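You operate a simulated robot arm through the tools that you are given. There is no shell and no other tool. Be economical: measure what you need, move in short steps, check, and stop when the job is done.

Carry out the task below with a simulated two-armed robot. There is one attempt and no reset: what you move stays moved.

TASK
Put the hand gauge, zeroed, set to kPa, on the blue steel stand.
Fine: switch it on; hold the gauge while you press its keys. Set down upright: hand gauge.

Only the result counts: the job must be done as asked and must still hold three seconds after the hand-in. Knocking over, shifting, dropping, spilling or breaking anything else fails it.

THE ROBOT
Two 6-joint arms with two-finger parallel grippers on one trunk, on a base that drives. Base frame: it is fixed to the floor where the robot stands at the start and does not move with it; the origin is under the middle of the robot, x ahead of it, y to its left, z up. Lengths are in mm, angles in rad, forces in N, time in s.
The left shoulder is at the start at [60, 187, 1172], the right one opposite. With the tool pointing down near the work surface each hand reaches from about 220 to 620 mm from the robot's upright axis, wherever it stands, measured 20 degrees to its own side. Places, roughly: green key of the hand gauge [500, -200, 1000]; top of the blue steel stand [700, -1100, 700]; unit key of the hand gauge [500, -200, 1000]; zero key of the hand gauge [500, -200, 1000]. Payload 1.57 kg a hand.
The tool frame of a hand sits at the grasp point between the pads (the TCP): z along the fingers, y along the line on which they close. The tips reach 30 mm beyond it. Largest opening 110 mm; finger width 24, thickness 12; the body of the gripper, 48 by 112 mm, starts 78 mm behind the TCP.
Orientation is told as [roll, pitch, yaw] about the base's x, y, z axes, in that order, counted from this pose: with the fingers straight down and closing along the base's y, the tool's x points along the base's -x, its y along +y and its z along -z.

THE INTERFACE
- The arms move only by the tool send_rows. It takes "left_plan", "right_plan" or both (then of equal length, played together; a hand with none holds still); each is a list of rows, each a list of 7 numbers: the finger opening in mm, from 0 to 110, then the shift along the tool's x, y, z in mm, then the turn, a rotation vector about the tool's x, y, z in rad. In form: [[gripper, dx, dy, dz, wx, wy, wz], ...]. A call has 1 to 10 rows; each row is the pose to reach, as a shift and turn from the pose commanded when the call began, along the tool's axes at that moment. A row lasts 0.2 s, in which the tool goes at most 50 mm and 0.15 rad; a call with a longer step from one row to the next is refused whole, and so is a gripper value outside its range. Where a pose cannot be reached the arm comes as near as it can. A force on the tool above 50 N (or 10 N above the force at the start of the call, whichever is more), or a blocked arm, ends the call early, and 0.2 s more pass. Each finger travels about 153 mm/s and halts on what it meets, pressing with about 36 N; the grip force reading is that of the motor and also rises with nothing between the fingers. The clock runs only during rows and for 0.2 s after the last one: add rows that repeat a pose to give the fingers time. The reply holds the time, the measured pose of the TCP, the force on the tool along the base axes, the opening and the grip force, in the units named above and with some noise, with the torque about the TCP (base axes, N m) and any sound that the robot's microphone picked up.
- Cameras (640 x 400 px; columns grow to the right, rows downward): "scene" is now at [11.5, -26.7, 1711.5]; the picture's right is [-0.32, -0.95, 0.00], its down [-0.73, 0.25, -0.64] and it looks along [0.60, -0.21, -0.77] (base axes); focal length 268 px, centre (320, 200). "left" rides on the left gripper at [70, -16, -141] in its tool frame; the picture's right is [0.23, 0.97, 0.00], its down [-0.86, 0.20, -0.48] and it looks along [-0.47, 0.11, 0.88] (tool axes); focal length 222 px, centre (320, 200). "right" rides on the right gripper at [70, 16, -141] in its tool frame; the picture's right is [-0.23, 0.97, 0.00], its down [-0.86, -0.20, -0.48] and it looks along [-0.47, -0.11, 0.88] (tool axes); focal length 222 px, centre (320, 200). There is no depth. A picture from a camera that has moved, and an enlarged one, comes with that camera's place and axes in the base frame and with its lens.
- camera(camera): a new picture of that camera. It takes no simulated time.
- move_column(by): slides the trunk up (or, below 0, down) by that many mm; the arms and the scene camera ride with it, the base frame stays. It gives what a move gives, with no picture.
- roll_base(legs): drives the robot by 1 to 6 legs, each [ahead, left, turn to the left] in mm, mm and rad, along the robot's own axes; the way and the turn of a leg run together, so that a leg with both is an arc; at most 1500 mm and 3.142 rad a leg. The arms and the cameras ride along, it lands a little off, and it stops where it bumps. It gives what a move gives.
- pan_tilt(pan, tilt): turns the head with the scene camera to pan (to the left, within 1.501 rad either way) and tilt (down, from -0.506 to 1.204), counted from straight ahead of the robot. It gives what a move gives.
- inspect(camera, box): a new picture of the part [left, top, right, bottom] of that camera's present view, enlarged. It takes no simulated time.
- hand_in(): hands the job in; it is judged then, once.

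Work in short steps. Places have to be worked out from the pictures, the camera data and where the tool is seen: move nearer, look again, correct. Check each grasp and each placing, and mend what went wrong. You have 120 turns and 100 pictures in all, those below and enlarged ones among them. Open the grippers and draw the arms clear of the work before you hand the job in, unless the task says otherwise; then end with one line.

The tools are called after "Call:" as a command line: name --argument value ..., lists and objects as JSON in quotes. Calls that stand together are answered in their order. send_rows: Moves the arms, as the interface text tells. Its arguments: {"type":"object","properties":{"left_plan":{"type":"array","items":{"type":"array","items":{"type":"number"}}},"right_plan":{"type":"array","items":{"type":"array","items":{"type":"number"}}}},"required":[]} The other tools are called the same way: move_column (by) slides the trunk up or down; roll_base (legs) drives the base; pan_tilt (pan, tilt) turns the head that bears the scene camera; camera (camera) takes a picture; inspect (camera, box) takes an enlarged picture of a part of a camera's view; hand_in () hands the job in.

At the start:

```text
t: 0.0
left_tool_pos: [342.4, -27.8, 1174.5]
left_tcp_rot: [0.0, 0.0, 0.001]
left_force: [0.1, 0.3, 0.0]
left_torque: [0.0, 0.0, 0.02]
left_gripper_width: 109.9
left_gripper_force: 0.1
right_tool_pos: [323.5, -338.4, 1168.8]
right_tcp_rot: [0.0, -0.001, 0.0]
right_force: [-0.6, 0.0, -0.7]
right_torque: [0.02, 0.01, 0.01]
right_gripper_width: 109.8
right_gripper_force: 0.1
trunk travel left (down, up): [-800.0, 190.0]
robot x, y, heading: [-2.3, 1.3, 0.0]
head pan, tilt: [-0.33, 0.878]
```

scene: 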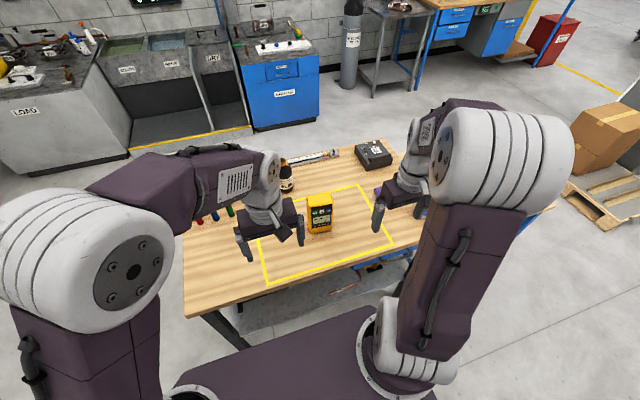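
right: 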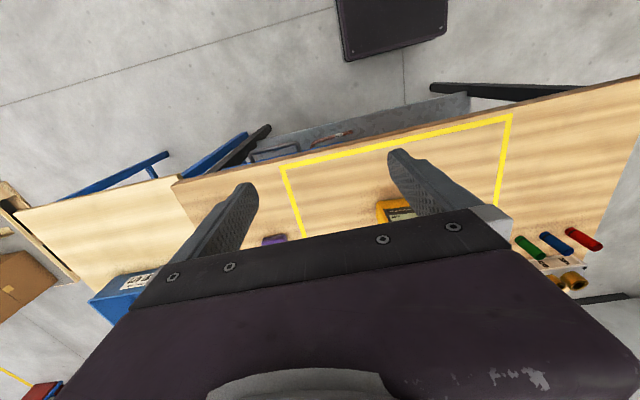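
left: 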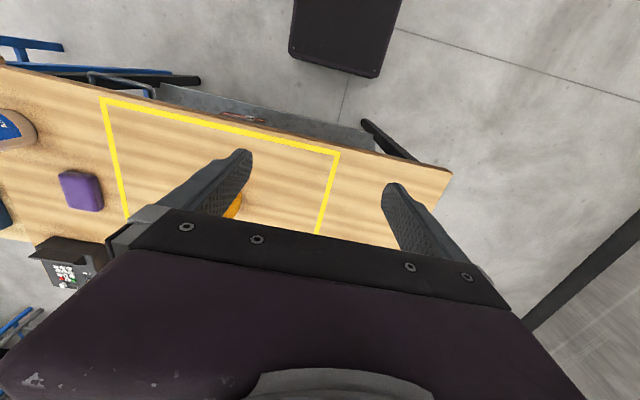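

I look closer at the gauge, and at where the stand may be.

Call:
inspect --camera "scene" --box '[270, 170, 370, 250]'

Call:
pan_tilt --pan -1.0 --tilt 0.75

Call:
camera --camera "scene"

```text
5.00 times, centred on (320, 210) of scene
camera zoom: at [11.5, -26.7, 1711.5], right [-0.32, -0.95, 0.0], down [-0.73, 0.25, -0.64], along [0.6, -0.21, -0.77], focal length 1338 px, centre (320, 150)
```

zoom: 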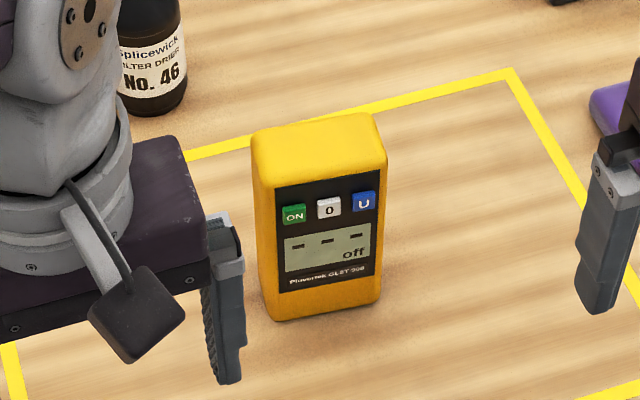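

```text
t: 1.1
left_tool_pos: [342.2, -27.7, 1172.7]
left_tcp_rot: [0.002, 0.0, 0.001]
left_force: [-0.3, -0.1, 0.0]
left_torque: [-0.02, -0.01, 0.0]
left_gripper_width: 110.0
left_gripper_force: 0.0
right_tool_pos: [323.1, -338.2, 1169.7]
right_tcp_rot: [0.0, 0.001, 0.002]
right_force: [-0.7, 0.2, 0.2]
right_torque: [0.02, -0.02, -0.04]
right_gripper_width: 109.9
right_gripper_force: 0.0
trunk travel left (down, up): [-800.0, 190.0]
robot x, y, heading: [0.0, 0.6, -0.004]
head pan, tilt: [-1.0, 0.75]
```

```text
95 pictures are left
camera scene: at [-16.3, -71.4, 1721.6], right [-0.84, -0.54, 0.0], down [-0.37, 0.57, -0.73], along [0.4, -0.61, -0.68], focal length 268 px, centre (320, 200)
```

scene: 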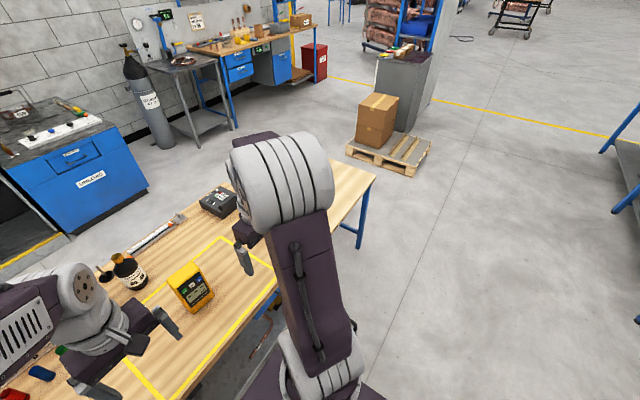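

The gauge stands at about (558, -213), some 82 wide, 50 deep and 165 high, with its face toward the robot. I bring the right hand above it, then look.

Call:
send_rows --right_plan '[[110, -39, 20, 13, 0, 0, 0], [110, -78, 41, 26, 0, 0, 0], [110, -117, 61, 39, 0, 0, 0], [110, -156, 82, 52, 0, 0, 0], [110, -195, 102, 65, 0, 0, 0], [110, -235, 123, 79, 0, 0, 0], [110, -235, 123, 79, 0, 0, 0]]'

Call:
camera --camera "right"

Call:
pan_tilt --pan -0.33 --tilt 0.878

Call:
inspect --camera "scene" --box '[240, 120, 400, 220]'

```text
t: 2.6
left_tool_pos: [341.1, -29.3, 1174.1]
left_tcp_rot: [0.0, 0.0, 0.001]
left_force: [1.1, 0.2, 0.9]
left_torque: [0.0, -0.03, -0.03]
left_gripper_width: 110.3
left_gripper_force: 0.0
right_tool_pos: [557.6, -214.9, 1090.9]
right_tcp_rot: [0.0, 0.001, -0.001]
right_force: [-0.4, 0.2, -0.6]
right_torque: [0.01, 0.0, 0.01]
right_gripper_width: 110.1
right_gripper_force: 0.0
trunk travel left (down, up): [-800.0, 190.0]
robot x, y, heading: [-5.4, 1.9, 0.005]
head pan, tilt: [-1.0, 0.75]
```

```text
94 pictures are left
camera right: at [487.7, -198.5, 1232.1], right [0.23, 0.97, 0.0], down [0.86, -0.2, 0.48], along [0.47, -0.11, -0.88], focal length 222 px, centre (320, 200)
```

right: 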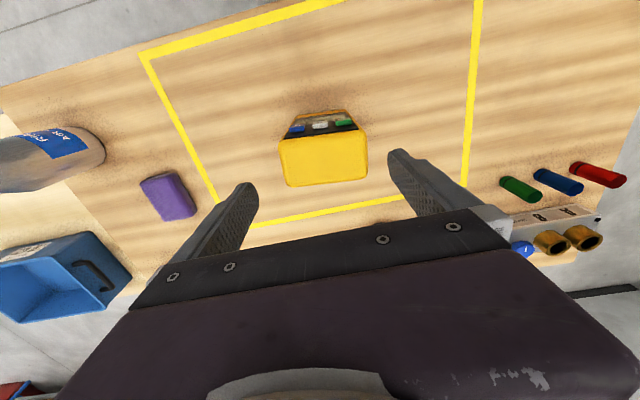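

```text
t: 3.7
left_tool_pos: [342.8, -28.4, 1173.8]
left_tcp_rot: [0.0, -0.001, 0.001]
left_force: [-0.1, 0.1, 0.0]
left_torque: [0.03, -0.01, -0.01]
left_gripper_width: 109.6
left_gripper_force: 0.0
right_tool_pos: [558.2, -215.2, 1090.6]
right_tcp_rot: [0.0, -0.001, 0.001]
right_force: [-0.3, -0.4, -0.3]
right_torque: [0.01, -0.01, -0.03]
right_gripper_width: 110.2
right_gripper_force: 0.0
trunk travel left (down, up): [-800.0, 190.0]
robot x, y, heading: [-1.2, 2.1, -0.004]
head pan, tilt: [-0.33, 0.878]
```

```text
4.00 times, centred on (320, 170) of scene
camera zoom: at [11.7, -26.7, 1711.5], right [-0.32, -0.95, 0.0], down [-0.73, 0.25, -0.64], along [0.6, -0.21, -0.77], focal length 1070 px, centre (320, 320)
```

zoom: 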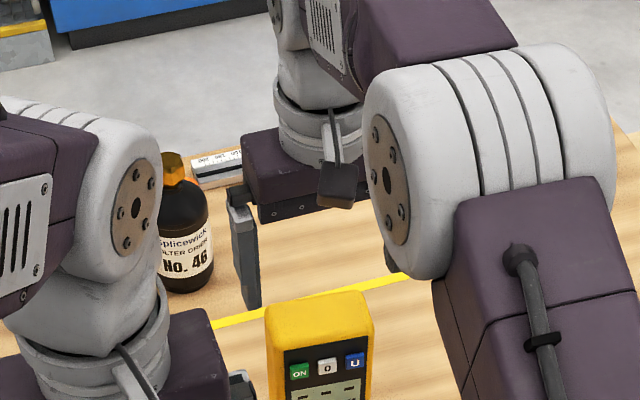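

From this view the top's centre is near (560, -211) and the gauge is turned about -0.12 rad. I turn to match and go down around it.

Call:
send_rows --right_plan '[[110, -2, 4, 0, 0, 0, 0.118], [110, -2, 4, 30, 0, 0, 0.118], [110, -2, 4, 60, 0, 0, 0.118], [110, -2, 4, 85, 0, 0, 0.118], [110, -2, 4, 108, 0, 0, 0.118], [110, -2, 4, 108, 0, 0, 0.118]]'

Call:
camera --camera "right"

Call:
inspect --camera "scene" --box '[240, 150, 400, 250]'

```text
t: 5.1
left_tool_pos: [342.1, -28.7, 1174.9]
left_tcp_rot: [0.001, -0.003, 0.0]
left_force: [-0.4, -0.1, -0.5]
left_torque: [0.03, 0.0, 0.02]
left_gripper_width: 110.2
left_gripper_force: 0.1
right_tool_pos: [558.5, -211.8, 983.2]
right_tcp_rot: [0.001, 0.0, -0.119]
right_force: [-0.2, 0.5, 0.5]
right_torque: [-0.03, 0.01, 0.03]
right_gripper_width: 110.1
right_gripper_force: 0.1
trunk travel left (down, up): [-800.0, 190.0]
robot x, y, heading: [-2.5, -0.5, 0.002]
head pan, tilt: [-0.33, 0.878]
```

```text
92 pictures are left
camera right: at [491.9, -187.4, 1124.6], right [0.34, 0.94, 0.0], down [0.83, -0.3, 0.48], along [0.45, -0.16, -0.88], focal length 222 px, centre (320, 200)
```

right: 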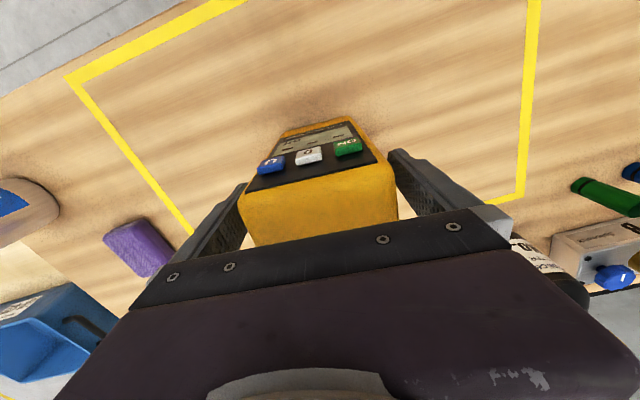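

```text
4.00 times, centred on (320, 200) of scene
camera zoom: at [11.3, -26.5, 1711.5], right [-0.32, -0.95, 0.0], down [-0.73, 0.25, -0.64], along [0.6, -0.21, -0.77], focal length 1070 px, centre (320, 200)
```

zoom: 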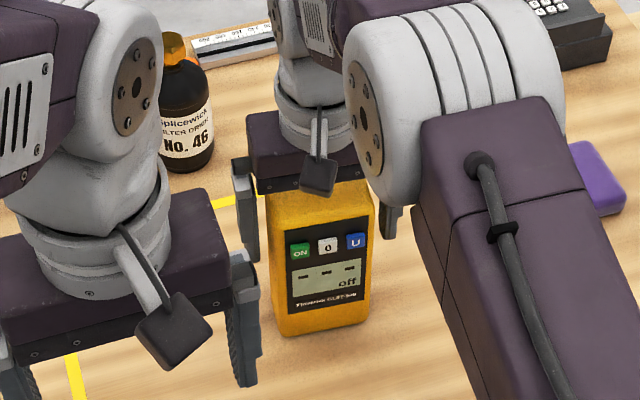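

The fingers straddle the gauge with room on both sides, so I close.

Call:
send_rows --right_plan '[[90, 0, 0, 0, 0, 0, 0], [75, 0, 0, 0, 0, 0, 0], [60, 0, 0, 0, 0, 0, 0], [60, 0, 0, 0, 0, 0, 0]]'

Call:
inspect --camera "scene" --box '[240, 150, 400, 250]'

```text
t: 6.1
left_tool_pos: [342.5, -27.8, 1173.4]
left_tcp_rot: [-0.001, 0.0, 0.0]
left_force: [1.0, 0.1, -0.8]
left_torque: [0.0, -0.02, 0.0]
left_gripper_width: 110.0
left_gripper_force: 0.1
right_tool_pos: [560.7, -212.5, 983.3]
right_tcp_rot: [0.0, 0.0, -0.117]
right_force: [0.1, 1.0, 0.0]
right_torque: [0.05, -0.14, 0.06]
right_gripper_width: 87.9
right_gripper_force: 35.9
trunk travel left (down, up): [-800.0, 190.0]
robot x, y, heading: [-1.3, 2.3, 0.001]
head pan, tilt: [-0.33, 0.878]
```

```text
4.00 times, centred on (320, 200) of scene
camera zoom: at [11.7, -26.4, 1711.5], right [-0.32, -0.95, 0.0], down [-0.73, 0.25, -0.64], along [0.6, -0.21, -0.77], focal length 1070 px, centre (320, 200)
```

zoom: 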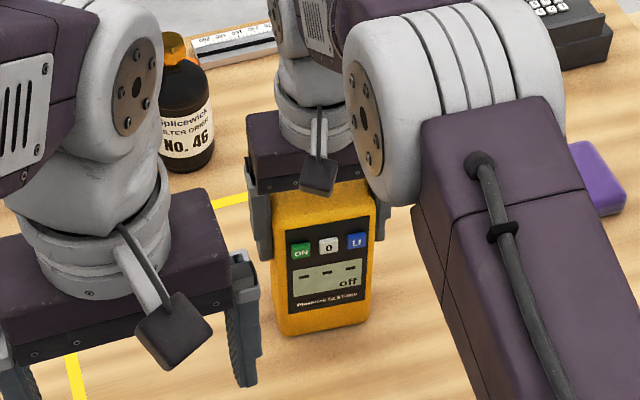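

The grip holds the gauge, 88 mm wide. Next I turn the left hand to point forward, fingers closed, in free space to the left.

Call:
send_rows --left_plan '[[80, -5, 10, 5, 0, -0.147, 0], [50, -10, 20, 10, 0, -0.294, 0], [20, -15, 30, 20, 0, -0.441, 0], [0, -20, 40, 30, 0, -0.588, 0], [0, -25, 50, 40, 0, -0.735, 0], [0, -30, 60, 50, 0, -0.882, 0], [0, -35, 60, 60, 0, -1.029, 0], [0, -40, 60, 70, 0, -1.176, 0], [0, -45, 60, 80, 0, -1.323, 0], [0, -50, 60, 90, 0, -1.47, 0]]'

Call:
camera --camera "scene"

Call:
camera --camera "left"

```text
t: 8.3
left_tool_pos: [411.1, -1.4, 1238.0]
left_tcp_rot: [0.186, -1.448, -0.18]
left_force: [-0.9, 0.0, 0.6]
left_torque: [0.0, -0.02, 0.0]
left_gripper_width: 0.0
left_gripper_force: 20.6
left hand out of reach, approached as far as the arm can: row 6, 7, 8, 9, 10
right_tool_pos: [558.4, -212.9, 983.5]
right_tcp_rot: [0.001, 0.0, -0.117]
right_force: [-2.1, 0.0, -0.3]
right_torque: [0.07, 0.06, 0.08]
right_gripper_width: 87.8
right_gripper_force: 35.9
trunk travel left (down, up): [-800.0, 190.0]
robot x, y, heading: [3.2, -2.1, 0.002]
head pan, tilt: [-0.33, 0.878]
```

```text
89 pictures are left
camera scene: at [11.7, -26.6, 1711.5], right [-0.32, -0.95, 0.0], down [-0.73, 0.25, -0.64], along [0.6, -0.21, -0.77], focal length 268 px, centre (320, 200)
```

scene: 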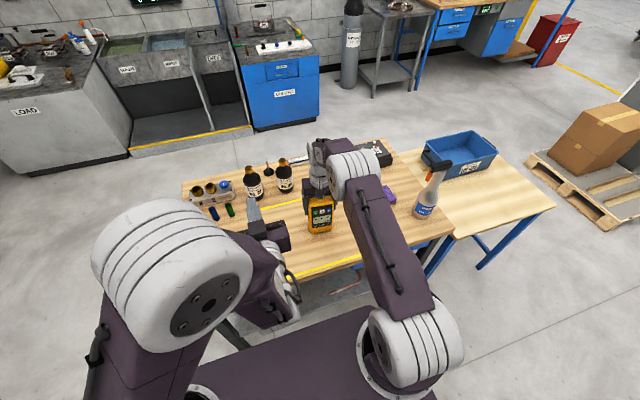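

```text
88 pictures are left
camera left: at [262.6, -18.7, 1187.0], right [-0.03, 0.98, -0.2], down [-0.37, 0.18, 0.91], along [0.93, 0.11, 0.36], focal length 222 px, centre (320, 200)
```

left: 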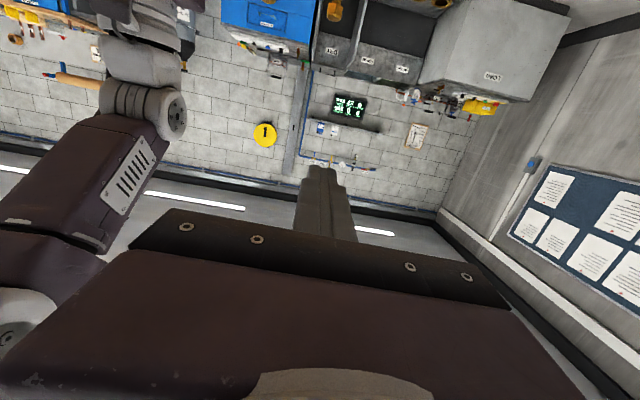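

The left hand hit its reach limit there, too near the shoulder. I move it ahead and to the right a bit to see how the command reference behaves.

Call:
send_rows --left_plan '[[0, 0, -20, 40, 0, 0, 0], [0, 0, -40, 60, 0, 0, 0], [0, 0, -40, 60, 0, 0, 0]]'

```text
t: 9.1
left_tool_pos: [473.5, -42.8, 1231.8]
left_tcp_rot: [0.006, -1.47, -0.005]
left_force: [0.1, -0.1, 0.3]
left_torque: [0.03, -0.04, 0.01]
left_gripper_width: 0.0
left_gripper_force: 20.9
right_tool_pos: [559.1, -212.0, 983.0]
right_tcp_rot: [0.0, -0.001, -0.118]
right_force: [0.4, -2.5, 0.7]
right_torque: [0.03, -0.04, -0.01]
right_gripper_width: 87.7
right_gripper_force: 35.8
trunk travel left (down, up): [-800.0, 190.0]
robot x, y, heading: [1.7, -1.5, 0.004]
head pan, tilt: [-0.33, 0.878]
```

The command reference follows the reached position and the orientation held. Now I lower the left hand to key height, well in front of the gauge, squaring it to the gauge's face.

Call:
send_rows --left_plan '[[0, 40, -10, -1.5, 0.02, -0.017, 0], [0, 80, -19, -3, 0.04, -0.034, 0], [0, 120, -28, -4.5, 0.06, -0.05, 0], [0, 160, -38, -6, 0.08, -0.067, 0], [0, 200, -47, -7, 0.1, -0.084, 0], [0, 244, -57, -8.5, 0.117, -0.1, 0], [0, 244, -57, -8.5, 0.117, -0.1, 0]]'

Call:
camera --camera "left"

Call:
camera --camera "scene"

```text
t: 10.7
left_tool_pos: [467.9, -156.1, 980.8]
left_tcp_rot: [-1.703, -1.568, 1.591]
left_force: [0.1, 0.0, 0.0]
left_torque: [0.05, -0.04, -0.01]
left_gripper_width: 0.0
left_gripper_force: 20.9
left hand out of reach, approached as far as the arm can: row 1, 2, 3, 4, 5, 6, 7
right_tool_pos: [559.4, -212.7, 984.8]
right_tcp_rot: [-0.001, -0.001, -0.118]
right_force: [-0.2, 1.0, 0.3]
right_torque: [0.0, 0.0, 0.02]
right_gripper_width: 88.3
right_gripper_force: 36.3
trunk travel left (down, up): [-800.0, 190.0]
robot x, y, heading: [-3.2, -2.8, -0.007]
head pan, tilt: [-0.33, 0.878]
```

```text
87 pictures are left
camera left: at [324.8, -157.6, 910.9], right [0.11, 0.97, -0.23], down [-0.45, 0.25, 0.85], along [0.88, 0.01, 0.47], focal length 222 px, centre (320, 200)
```

left: 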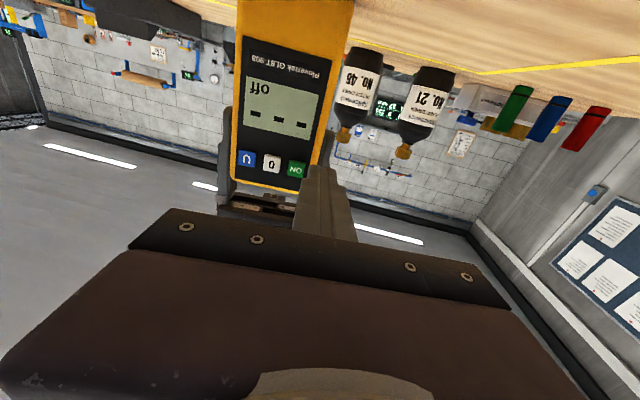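

```text
86 pictures are left
camera scene: at [11.6, -26.8, 1711.5], right [-0.32, -0.95, 0.0], down [-0.73, 0.25, -0.64], along [0.6, -0.21, -0.77], focal length 268 px, centre (320, 200)
```

scene: 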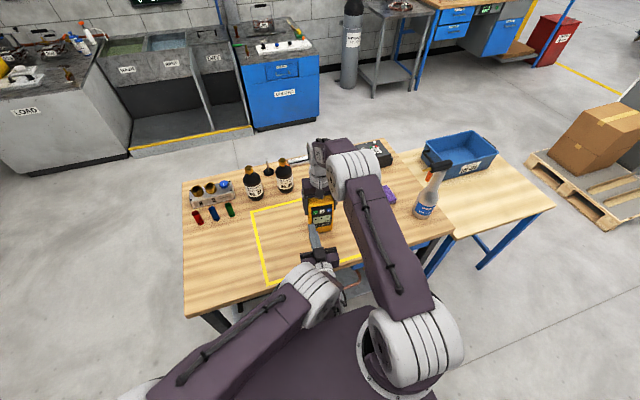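

The left hand is in front of the gauge, face-on. I judge the ON key at about (529, -186, 992) and bring the tip near it to compare.

Call:
send_rows --left_plan '[[0, -11, -24, 0, 0, 0, 0], [0, -11, -24, 17, 0, 0, 0], [0, -11, -24, 17, 0, 0, 0]]'

Call:
inspect --camera "left" --box '[220, 80, 420, 240]'

Call:
inspect --camera "scene" --box '[270, 170, 370, 250]'

Call:
camera --camera "right"

```text
t: 11.5
left_tool_pos: [480.4, -183.0, 991.9]
left_tcp_rot: [-1.439, -1.566, 1.321]
left_force: [-0.8, 0.9, 0.5]
left_torque: [0.02, 0.01, 0.0]
left_gripper_width: 0.0
left_gripper_force: 21.6
right_tool_pos: [560.0, -212.1, 983.0]
right_tcp_rot: [-0.001, -0.001, -0.119]
right_force: [0.4, 0.1, 0.1]
right_torque: [-0.05, 0.01, -0.01]
right_gripper_width: 87.9
right_gripper_force: 35.9
trunk travel left (down, up): [-800.0, 190.0]
robot x, y, heading: [0.9, -0.9, -0.002]
head pan, tilt: [-0.33, 0.878]
```

```text
2.50 times, centred on (320, 160) of left
camera zoom: at [338.9, -183.8, 923.5], right [0.11, 0.97, -0.23], down [-0.45, 0.26, 0.85], along [0.89, 0.01, 0.46], focal length 555 px, centre (320, 300)
```

zoom: 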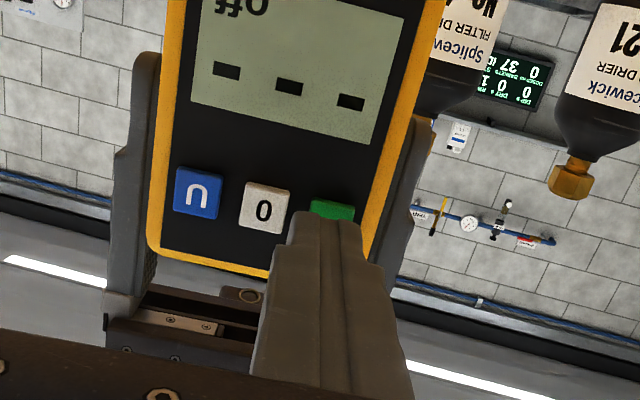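

```text
5.00 times, centred on (320, 210) of scene
camera zoom: at [11.7, -27.0, 1711.4], right [-0.32, -0.95, 0.0], down [-0.73, 0.25, -0.64], along [0.6, -0.21, -0.77], focal length 1338 px, centre (320, 150)
```

zoom: 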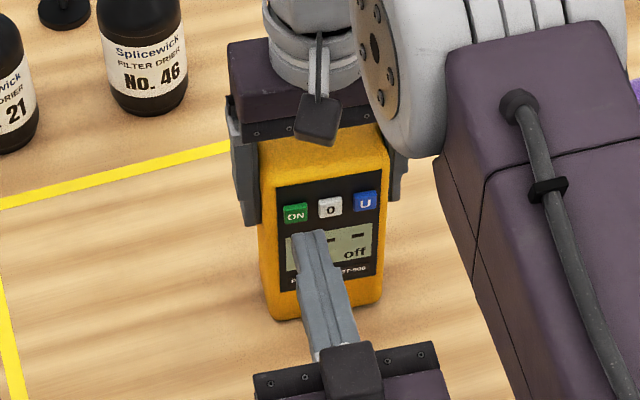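

```text
83 pictures are left
camera right: at [492.2, -187.6, 1124.7], right [0.34, 0.94, 0.0], down [0.83, -0.3, 0.48], along [0.45, -0.16, -0.88], focal length 222 px, centre (320, 200)
```

right: 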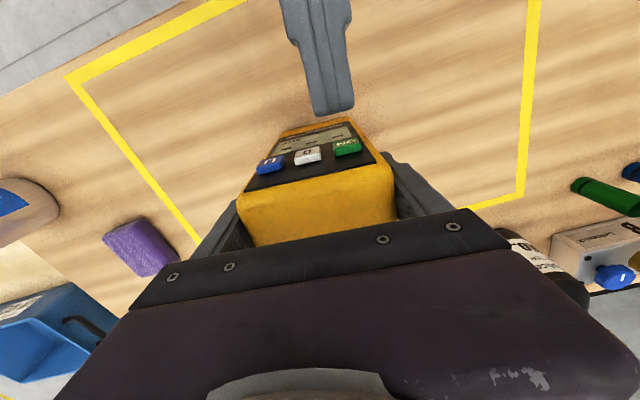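

The tip should go about 6 mm lower and 2 mm left; the key face is about 21 mm ahead. I close in slowly, then read the force.

Call:
send_rows --left_plan '[[0, 6, 2, 5, 0, 0, 0], [0, 6, 2, 12, 0, 0, 0], [0, 6, 2, 17, 0, 0, 0], [0, 6, 2, 17, 0, 0, 0]]'

Call:
inspect --camera "left" --box '[220, 80, 420, 240]'

Call:
inspect --camera "right" --box '[240, 60, 440, 200]'

```text
t: 12.5
left_tool_pos: [498.4, -182.7, 988.0]
left_tcp_rot: [-1.411, -1.565, 1.296]
left_force: [0.1, 0.1, 0.1]
left_torque: [-0.01, -0.03, 0.01]
left_gripper_width: 0.0
left_gripper_force: 22.1
right_tool_pos: [559.8, -213.2, 983.2]
right_tcp_rot: [0.0, 0.001, -0.117]
right_force: [0.9, -0.6, -0.2]
right_torque: [-0.01, -0.14, 0.05]
right_gripper_width: 87.9
right_gripper_force: 36.2
trunk travel left (down, up): [-800.0, 190.0]
robot x, y, heading: [-3.5, 0.3, -0.002]
head pan, tilt: [-0.33, 0.878]
```

```text
2.50 times, centred on (320, 160) of left
camera zoom: at [355.5, -185.1, 918.5], right [0.11, 0.97, -0.23], down [-0.45, 0.26, 0.85], along [0.89, 0.01, 0.46], focal length 555 px, centre (320, 300)
```

zoom: 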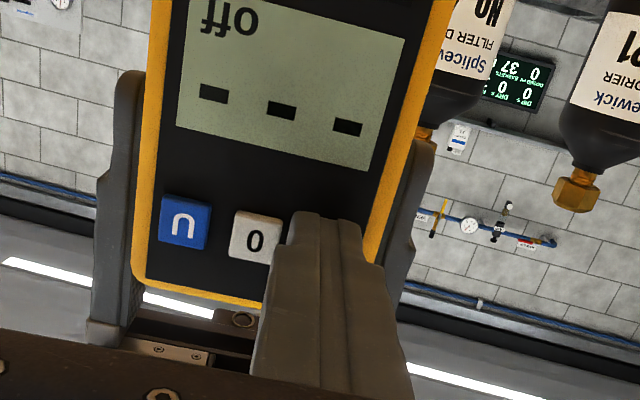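

```text
2.86 times, centred on (340, 130) of right
camera zoom: at [492.2, -187.5, 1124.7], right [0.34, 0.94, 0.0], down [0.83, -0.3, 0.48], along [0.45, -0.16, -0.88], focal length 635 px, centre (263, 400)
```

zoom: 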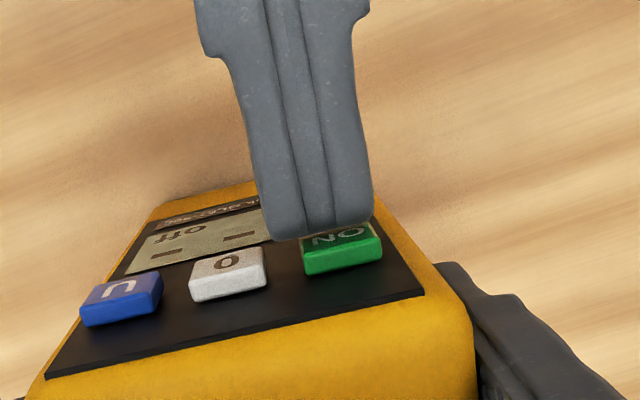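

The tip nearly touches; it should sit about 5 mm further left to clear the zero key. I correct and press in small steps.

Call:
send_rows --left_plan '[[0, 1, 5, 0, 0, 0, 0], [0, 1, 5, 2, 0, 0, 0], [0, 1, 5, 4, 0, 0, 0], [0, 1, 5, 4, 0, 0, 0]]'

```text
t: 13.5
left_tool_pos: [501.2, -179.3, 986.1]
left_tcp_rot: [-1.489, -1.565, 1.373]
left_force: [-4.1, -0.7, 1.5]
left_torque: [0.01, -0.08, -0.01]
left_gripper_width: 0.1
left_gripper_force: 21.0
right_tool_pos: [559.2, -212.7, 983.6]
right_tcp_rot: [0.0, 0.0, -0.118]
right_force: [4.2, 0.9, 0.3]
right_torque: [-0.1, 0.15, -0.14]
right_gripper_width: 87.8
right_gripper_force: 36.2
trunk travel left (down, up): [-800.0, 190.0]
robot x, y, heading: [-2.4, 1.4, -0.002]
head pan, tilt: [-0.33, 0.878]
heard: click
```

A click was heard at about 4 N. I back off and read the display.

Call:
send_rows --left_plan '[[0, 0, 0, -10, 0, 0, 0], [0, 0, 0, -20, 0, 0, 0]]'

Call:
inspect --camera "left" --box '[220, 80, 420, 240]'

```text
t: 14.1
left_tool_pos: [482.2, -176.6, 985.8]
left_tcp_rot: [-1.475, -1.566, 1.358]
left_force: [0.2, 0.4, -0.6]
left_torque: [0.02, 0.0, 0.01]
left_gripper_width: 0.0
left_gripper_force: 21.0
right_tool_pos: [559.8, -213.8, 984.6]
right_tcp_rot: [0.001, 0.0, -0.116]
right_force: [0.7, -0.3, -0.4]
right_torque: [0.04, -0.27, -0.03]
right_gripper_width: 87.9
right_gripper_force: 36.1
trunk travel left (down, up): [-800.0, 190.0]
robot x, y, heading: [-1.4, 0.1, 0.001]
head pan, tilt: [-0.33, 0.878]
```

```text
2.50 times, centred on (320, 160) of left
camera zoom: at [339.6, -178.6, 916.6], right [0.11, 0.97, -0.23], down [-0.45, 0.26, 0.85], along [0.89, 0.01, 0.46], focal length 555 px, centre (320, 300)
```

zoom: 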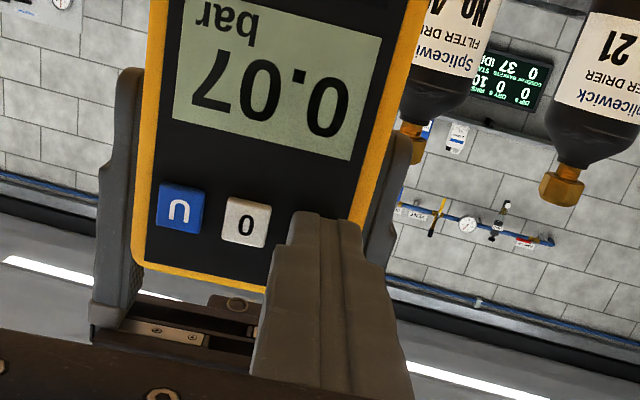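

It is on, showing 0.07 bar. Next the unit key, about 50 mm to the right; I move over and check the alignment.

Call:
send_rows --left_plan '[[0, 0, -25, 0, 0, 0, 0], [0, 0, -50, 0, 0, 0, 0], [0, 0, -50, 14, 0, 0, 0], [0, 0, -50, 14, 0, 0, 0]]'

Call:
inspect --camera "right" --box '[220, 60, 420, 200]'

Call:
inspect --camera "left" --box '[220, 80, 420, 240]'

```text
t: 15.3
left_tool_pos: [495.3, -257.9, 1041.2]
left_tcp_rot: [-2.104, -1.471, 1.972]
left_force: [-0.3, -0.2, -0.3]
left_torque: [0.02, -0.02, -0.04]
left_gripper_width: 0.0
left_gripper_force: 21.1
right_tool_pos: [559.1, -212.0, 983.6]
right_tcp_rot: [-0.001, -0.001, -0.118]
right_force: [-1.5, 0.0, 0.0]
right_torque: [0.2, -0.02, 0.02]
right_gripper_width: 88.1
right_gripper_force: 36.3
trunk travel left (down, up): [-800.0, 190.0]
robot x, y, heading: [-2.6, -1.5, 0.001]
head pan, tilt: [-0.33, 0.878]
stopped in row 4 (left hand): the arm was blocked; the commanded pose is now the measured one
```

```text
2.86 times, centred on (320, 130) of right
camera zoom: at [491.8, -187.5, 1124.7], right [0.34, 0.94, 0.0], down [0.83, -0.3, 0.48], along [0.45, -0.16, -0.88], focal length 635 px, centre (320, 400)
```

zoom: 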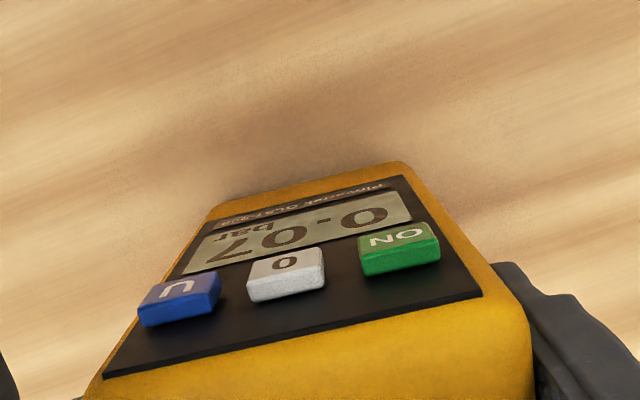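

```text
2.50 times, centred on (320, 160) of left
camera zoom: at [355.8, -263.8, 967.5], right [0.14, 0.94, -0.31], down [-0.48, 0.34, 0.81], along [0.87, 0.04, 0.5], focal length 555 px, centre (320, 300)
```

zoom: 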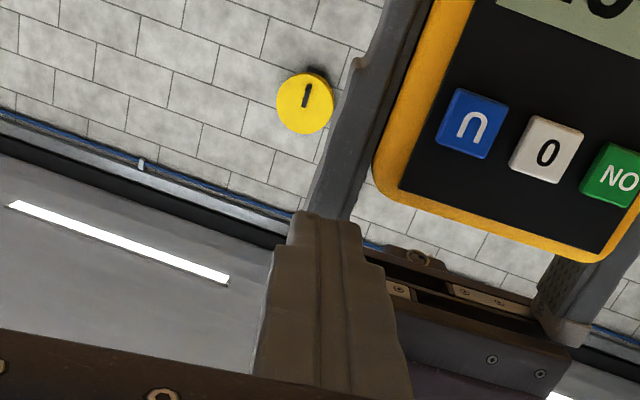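

The left arm went astray and was blocked. I look at the scene before anything else.

Call:
camera --camera "scene"

Call:
inspect --camera "scene" --box '[240, 150, 400, 250]'

```text
77 pictures are left
camera scene: at [11.4, -26.8, 1711.5], right [-0.32, -0.95, 0.0], down [-0.73, 0.25, -0.64], along [0.6, -0.21, -0.77], focal length 268 px, centre (320, 200)
```

scene: 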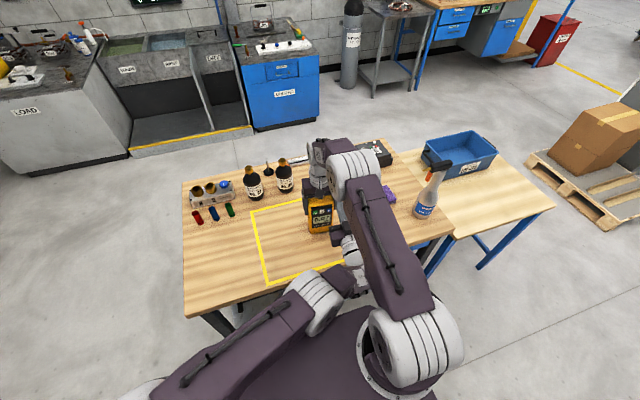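

```text
4.00 times, centred on (320, 200) of scene
camera zoom: at [11.4, -26.8, 1711.5], right [-0.32, -0.95, 0.0], down [-0.73, 0.25, -0.64], along [0.6, -0.21, -0.77], focal length 1070 px, centre (320, 200)
```

zoom: 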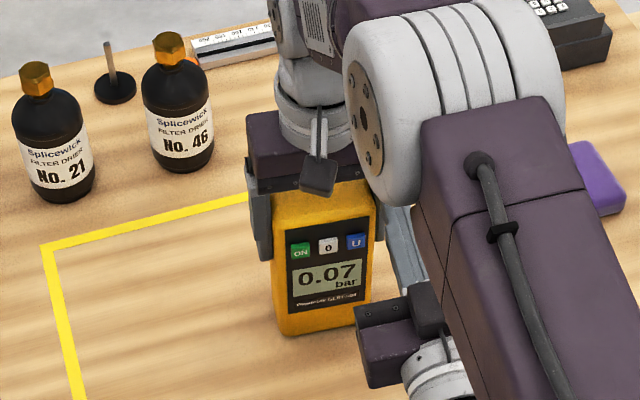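

The left wrist passed under the right forearm. I back the left hand straight off, then move it left into open space.

Call:
send_rows --left_plan '[[0, 0, 0, -15, 0, 0, 0], [0, 0, 0, -30, 0, 0, 0], [0, 10, 25, -35, 0, 0, 0], [0, 20, 60, -35, 0, 0, 0], [0, 30, 100, -35, 0, 0, 0], [0, 30, 140, -35, 0, 0, 0]]'

Call:
inspect --camera "scene" --box '[200, 130, 440, 280]'

```text
t: 16.7
left_tool_pos: [497.2, -166.7, 988.1]
left_tcp_rot: [-2.146, -1.475, 2.02]
left_force: [0.2, -0.6, 0.6]
left_torque: [0.01, -0.02, 0.01]
left_gripper_width: 0.0
left_gripper_force: 21.6
left hand out of reach, approached as far as the arm can: row 5, 6
right_tool_pos: [560.5, -213.0, 983.6]
right_tcp_rot: [0.0, 0.001, -0.118]
right_force: [-0.5, -0.8, -0.2]
right_torque: [0.12, -0.02, -0.02]
right_gripper_width: 88.1
right_gripper_force: 35.6
trunk travel left (down, up): [-800.0, 190.0]
robot x, y, heading: [-2.3, -3.7, -0.005]
head pan, tilt: [-0.33, 0.878]
```

```text
2.67 times, centred on (320, 205) of scene
camera zoom: at [11.6, -26.5, 1711.5], right [-0.32, -0.95, 0.0], down [-0.73, 0.25, -0.64], along [0.6, -0.21, -0.77], focal length 714 px, centre (320, 187)
```

zoom: 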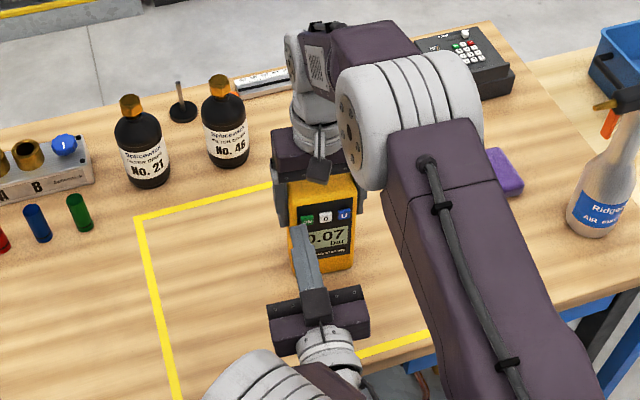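

I'll turn the gauge toward the left arm so that it can press in its natural direction. First the left hand goes left and away.

Call:
send_rows --left_plan '[[0, -15, 35, 0, 0, 0, 0], [0, -30, 75, 0, 0, 0, 0], [0, -60, 115, 0, 0, 0, 0], [0, -90, 150, 0, 0, 0, 0], [0, -90, 150, 0, 0, 0, 0]]'

```text
t: 17.3
left_tool_pos: [531.5, -155.9, 996.0]
left_tcp_rot: [-2.121, -1.487, 1.974]
left_force: [-3.1, 1.1, -0.2]
left_torque: [0.04, -0.03, 0.05]
left_gripper_width: 0.0
left_gripper_force: 21.3
left hand out of reach, approached as far as the arm can: row 1, 2, 3
right_tool_pos: [570.3, -209.1, 986.0]
right_tcp_rot: [0.009, -0.03, -0.129]
right_force: [1.5, -0.4, -4.7]
right_torque: [0.02, 0.09, -0.13]
right_gripper_width: 88.1
right_gripper_force: 35.1
trunk travel left (down, up): [-800.0, 190.0]
robot x, y, heading: [0.7, -1.0, -0.002]
head pan, tilt: [-0.33, 0.878]
heard: click
stopped in row 3 (left hand): the force on the tool passed its limit (the readings are from after the stop); the commanded pose is now the measured one
```

The clamped motion nudged the gauge and clicked a key. I look at the state.

Call:
inspect --camera "scene" --box '[200, 130, 440, 280]'

Call:
camera --camera "left"

```text
2.67 times, centred on (320, 205) of scene
camera zoom: at [13.1, -26.2, 1711.4], right [-0.32, -0.95, 0.0], down [-0.73, 0.25, -0.64], along [0.6, -0.21, -0.77], focal length 714 px, centre (320, 187)
```

zoom: 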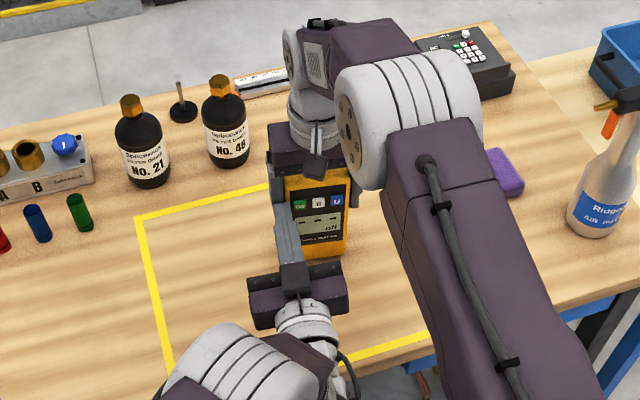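

```text
73 pictures are left
camera left: at [392.6, -157.7, 922.1], right [0.15, 0.94, -0.3], down [-0.47, 0.33, 0.82], along [0.87, 0.02, 0.49], focal length 222 px, centre (320, 200)
```

left: 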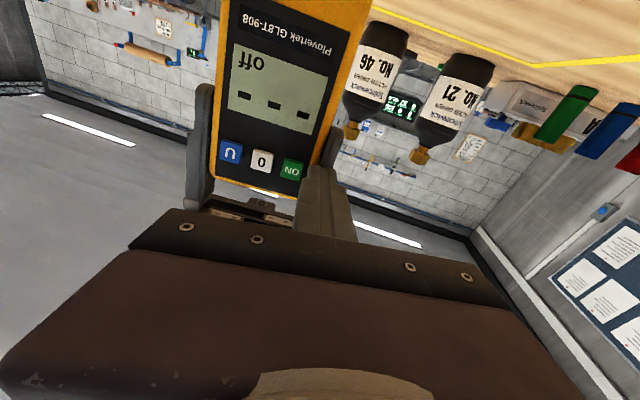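

The gauge was switched off by that touch; it can be switched on again. I take the gauge clear with the right hand, to the right and up, so that the left arm is free.

Call:
send_rows --right_plan '[[60, 0, -10, -6, 0, 0, 0], [60, 0, -30, -10, 0, 0, 0], [60, 0, -55, -30, 0, 0, 0], [60, 0, -70, -60, 0, 0, 0], [60, 0, -70, -90, 0, 0, 0], [60, 0, -70, -90, 0, 0, 0]]'

Call:
camera --camera "scene"

```text
t: 18.7
left_tool_pos: [533.0, -156.7, 995.3]
left_tcp_rot: [-2.127, -1.488, 1.984]
left_force: [0.6, -0.4, 0.6]
left_torque: [-0.01, -0.01, 0.04]
left_gripper_width: 0.0
left_gripper_force: 21.1
right_tool_pos: [557.5, -279.7, 1077.9]
right_tcp_rot: [0.01, -0.03, -0.128]
right_force: [0.2, 1.2, -5.0]
right_torque: [0.01, 0.07, 0.04]
right_gripper_width: 88.3
right_gripper_force: 36.5
trunk travel left (down, up): [-800.0, 190.0]
robot x, y, heading: [3.8, -0.1, 0.002]
head pan, tilt: [-0.33, 0.878]
```

```text
72 pictures are left
camera scene: at [12.8, -27.5, 1711.4], right [-0.32, -0.95, 0.0], down [-0.73, 0.25, -0.64], along [0.6, -0.21, -0.77], focal length 268 px, centre (320, 200)
```

scene: 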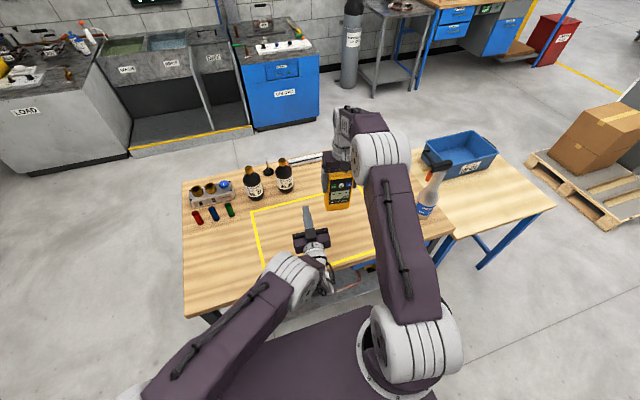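

The gauge is held clear, lifted. I bring the left hand up and back, and tilt it to point about 55° from straight down, a more natural posture.

Call:
send_rows --left_plan '[[0, -15, 20, -25, 0, 0.08, 0], [0, -40, 35, -50, 0, 0.16, 0], [0, -70, 50, -75, 0, 0.25, 0], [0, -100, 60, -95, 0, 0.33, 0], [0, -130, 70, -115, 0, 0.42, 0], [0, -165, 77, -135, 0, 0.5, 0], [0, -165, 77, -135, 0, 0.5, 0]]'

Call:
camera --camera "scene"

```text
t: 20.3
left_tool_pos: [409.3, -61.8, 1166.0]
left_tcp_rot: [-0.146, -1.104, -0.014]
left_force: [0.7, -0.8, -0.4]
left_torque: [0.03, -0.03, -0.01]
left_gripper_width: 0.0
left_gripper_force: 21.4
left hand out of reach, approached as far as the arm can: row 1, 2, 3, 4, 5, 6, 7
right_tool_pos: [558.6, -280.0, 1076.7]
right_tcp_rot: [0.012, -0.029, -0.13]
right_force: [1.2, -0.4, -3.3]
right_torque: [0.0, 0.08, 0.0]
right_gripper_width: 88.3
right_gripper_force: 35.8
trunk travel left (down, up): [-800.0, 190.0]
robot x, y, heading: [-4.5, 1.0, -0.003]
head pan, tilt: [-0.33, 0.878]
```

```text
71 pictures are left
camera scene: at [13.0, -27.9, 1711.4], right [-0.32, -0.95, 0.0], down [-0.73, 0.25, -0.64], along [0.6, -0.21, -0.77], focal length 268 px, centre (320, 200)
```

scene: 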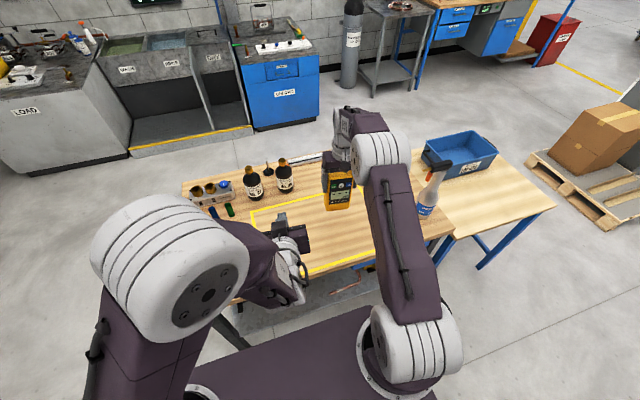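

Now I bring the gauge nearer the middle, tilting its face upward by about 0.5 rad and turning it a bit more to the left.

Call:
send_rows --right_plan '[[60, 14, 20, -7, -0.011, 0.106, 0.039], [60, 29, 40, -14, -0.021, 0.211, 0.078], [60, 43, 61, -20, -0.032, 0.317, 0.117], [60, 58, 81, -27, -0.042, 0.422, 0.156], [60, 72, 101, -33, -0.053, 0.528, 0.195], [60, 72, 101, -33, -0.053, 0.528, 0.195]]'

Call:
camera --camera "scene"

```text
t: 21.7
left_tool_pos: [408.1, -61.4, 1166.6]
left_tcp_rot: [-0.15, -1.11, -0.014]
left_force: [0.1, 0.0, -1.4]
left_torque: [0.0, 0.0, 0.01]
left_gripper_width: 0.0
left_gripper_force: 21.4
right_tool_pos: [487.9, -169.7, 1111.0]
right_tcp_rot: [0.019, 0.503, -0.32]
right_force: [-0.5, 0.3, -0.6]
right_torque: [0.02, -0.06, 0.04]
right_gripper_width: 60.2
right_gripper_force: 0.0
right hand out of reach, approached as far as the arm can: row 5, 6
trunk travel left (down, up): [-800.0, 190.0]
robot x, y, heading: [1.6, 0.7, 0.002]
head pan, tilt: [-0.33, 0.878]
```

```text
70 pictures are left
camera scene: at [11.2, -26.9, 1711.5], right [-0.32, -0.95, 0.0], down [-0.73, 0.25, -0.64], along [0.6, -0.21, -0.77], focal length 268 px, centre (320, 200)
```

scene: 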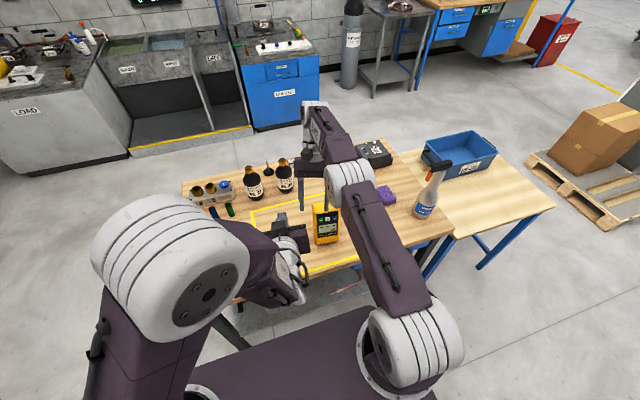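

The right hand is empty: the gauge slipped out and seems to stand on the table. I look closely.

Call:
inspect --camera "scene" --box '[260, 160, 420, 260]'

Call:
inspect --camera "right" --box '[160, 0, 560, 250]'

```text
4.00 times, centred on (340, 210) of scene
camera zoom: at [11.2, -26.9, 1711.5], right [-0.32, -0.95, 0.0], down [-0.73, 0.25, -0.64], along [0.6, -0.21, -0.77], focal length 1070 px, centre (240, 160)
```

zoom: 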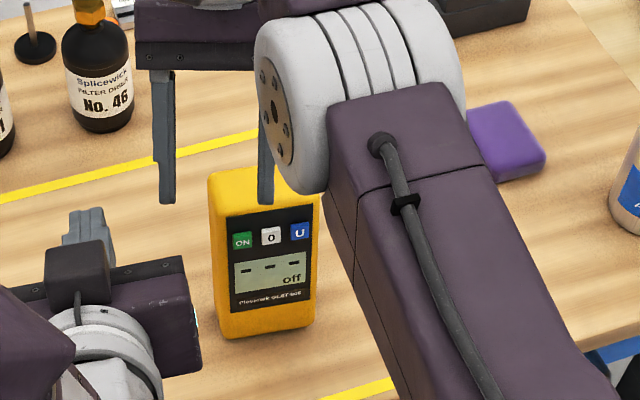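

```text
1.60 times, centred on (360, 125) of right
camera zoom: at [497.9, -158.2, 1267.1], right [0.5, 0.86, -0.09], down [0.86, -0.5, 0.0], along [-0.04, -0.08, -1.0], focal length 355 px, centre (256, 320)
```

zoom: 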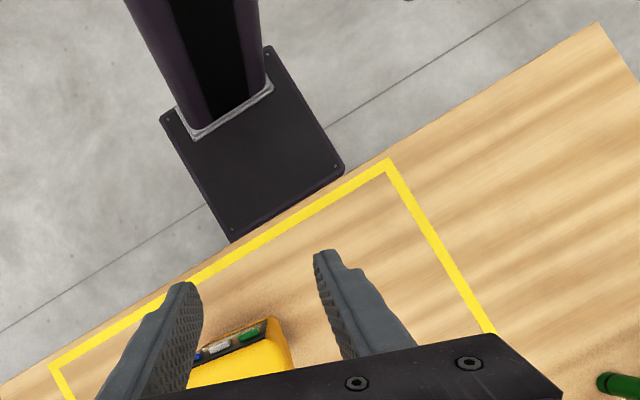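

The gauge stands upright at about (509, -222), switched off. I'll change the set-up: drive the robot so that the gauge is centred ahead of it, and lower the trunk so that the left arm can press level. First I raise and retract the right hand.

Call:
send_rows --right_plan '[[110, 32, -7, -15, 0.011, -0.106, -0.039], [110, 64, -14, -29, 0.021, -0.211, -0.078], [110, 95, -21, -43, 0.032, -0.317, -0.117], [110, 127, -28, -58, 0.042, -0.422, -0.156], [110, 159, -35, -72, 0.053, -0.528, -0.195], [110, 159, -35, -72, 0.053, -0.528, -0.195]]'

Call:
pan_tilt --pan -0.75 --tilt 1.0

Call:
camera --camera "scene"

Call:
camera --camera "right"

```text
t: 23.1
left_tool_pos: [409.9, -62.1, 1167.3]
left_tcp_rot: [-0.149, -1.106, -0.012]
left_force: [-0.4, 0.2, 0.2]
left_torque: [0.03, 0.0, -0.01]
left_gripper_width: 0.1
left_gripper_force: 21.0
right_tool_pos: [375.3, -169.3, 1246.0]
right_tcp_rot: [0.012, -0.03, -0.13]
right_force: [0.0, 0.7, 0.1]
right_torque: [0.02, 0.05, 0.01]
right_gripper_width: 110.0
right_gripper_force: 0.1
trunk travel left (down, up): [-800.0, 190.0]
robot x, y, heading: [-2.3, -1.4, 0.001]
head pan, tilt: [-0.33, 0.878]
```

```text
t: 24.0
left_tool_pos: [409.2, -61.8, 1167.9]
left_tcp_rot: [-0.146, -1.109, -0.01]
left_force: [-0.1, -0.2, -0.5]
left_torque: [0.0, 0.0, 0.04]
left_gripper_width: 0.0
left_gripper_force: 21.0
right_tool_pos: [374.0, -170.1, 1246.3]
right_tcp_rot: [0.01, -0.03, -0.129]
right_force: [-0.7, 0.6, -0.2]
right_torque: [0.02, 0.03, -0.01]
right_gripper_width: 109.9
right_gripper_force: 0.0
trunk travel left (down, up): [-800.0, 190.0]
robot x, y, heading: [3.2, -4.0, 0.0]
head pan, tilt: [-0.75, 1.0]
```

```text
67 pictures are left
camera scene: at [-10.6, -49.1, 1702.5], right [-0.68, -0.73, 0.0], down [-0.62, 0.57, -0.54], along [0.4, -0.37, -0.84], focal length 268 px, centre (320, 200)
```

scene: 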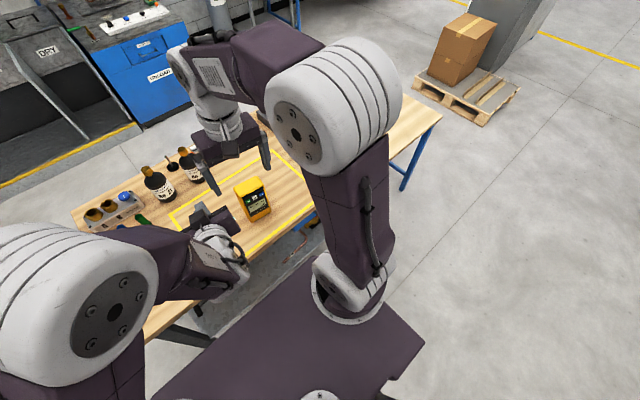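

```text
66 pictures are left
camera right: at [302.7, -144.8, 1385.6], right [0.35, 0.94, 0.02], down [0.81, -0.31, 0.5], along [0.48, -0.16, -0.86], focal length 222 px, centre (320, 200)
```

right: 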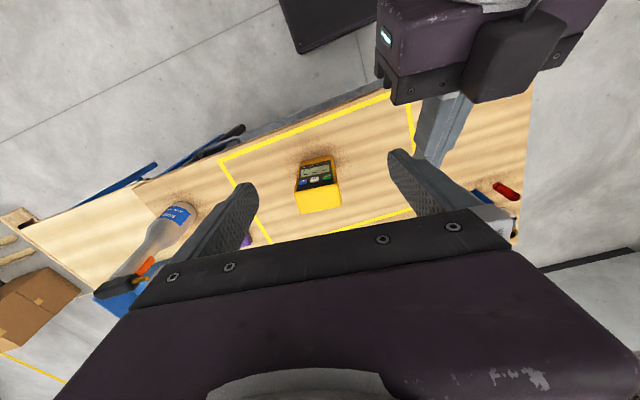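

The floor to the right is clear. I drive 35 back, 312 to the right and turn 0.2 left, so that the gauge comes to be about 550 ahead and centred.

Call:
roll_base --legs '[[-35, 0, 0], [0, -312, 0], [0, 0, 0.2]]'

Call:
move_column --by -100

Call:
pan_tilt --pan 0 --tilt 0.9

Call:
camera --camera "scene"

```text
t: 27.3
left_tool_pos: [376.4, -281.8, 1166.4]
left_tcp_rot: [-0.146, -1.108, 0.189]
left_force: [0.2, -0.1, -0.3]
left_torque: [0.03, 0.03, -0.02]
left_gripper_width: 0.2
left_gripper_force: 21.5
right_tool_pos: [365.7, -396.4, 1246.7]
right_tcp_rot: [0.01, -0.029, 0.072]
right_force: [-0.5, -0.5, 0.0]
right_torque: [0.01, 0.0, 0.02]
right_gripper_width: 110.0
right_gripper_force: 0.1
trunk travel left (down, up): [-800.0, 190.0]
robot x, y, heading: [-36.9, -302.7, 0.203]
head pan, tilt: [-0.75, 1.0]
```

```text
t: 28.6
left_tool_pos: [376.6, -280.9, 1067.4]
left_tcp_rot: [-0.148, -1.107, 0.189]
left_force: [-0.3, 0.8, 0.2]
left_torque: [-0.01, 0.0, 0.02]
left_gripper_width: 0.1
left_gripper_force: 21.1
right_tool_pos: [365.8, -395.2, 1146.4]
right_tcp_rot: [0.009, -0.031, 0.074]
right_force: [0.1, 0.0, -0.6]
right_torque: [-0.02, 0.0, 0.03]
right_gripper_width: 109.9
right_gripper_force: 0.0
trunk travel left (down, up): [-700.0, 290.0]
robot x, y, heading: [-35.6, -302.5, 0.2]
head pan, tilt: [-0.75, 1.0]
```

```text
t: 29.7
left_tool_pos: [377.0, -281.7, 1067.3]
left_tcp_rot: [-0.148, -1.108, 0.191]
left_force: [-0.3, 0.1, 0.1]
left_torque: [0.0, 0.02, 0.0]
left_gripper_width: 0.0
left_gripper_force: 21.1
right_tool_pos: [365.2, -394.4, 1146.6]
right_tcp_rot: [0.011, -0.032, 0.072]
right_force: [-0.4, 1.0, 0.2]
right_torque: [0.0, 0.03, 0.0]
right_gripper_width: 109.8
right_gripper_force: 0.1
trunk travel left (down, up): [-700.0, 290.0]
robot x, y, heading: [-35.1, -299.4, 0.2]
head pan, tilt: [0.0, 0.901]
```

```text
65 pictures are left
camera scene: at [-21.8, -302.2, 1609.7], right [0.2, -0.98, 0.0], down [-0.77, -0.16, -0.62], along [0.61, 0.12, -0.78], focal length 268 px, centre (320, 200)
```

scene: 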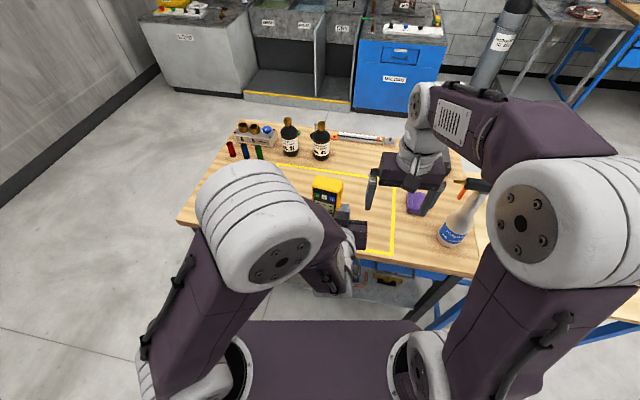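

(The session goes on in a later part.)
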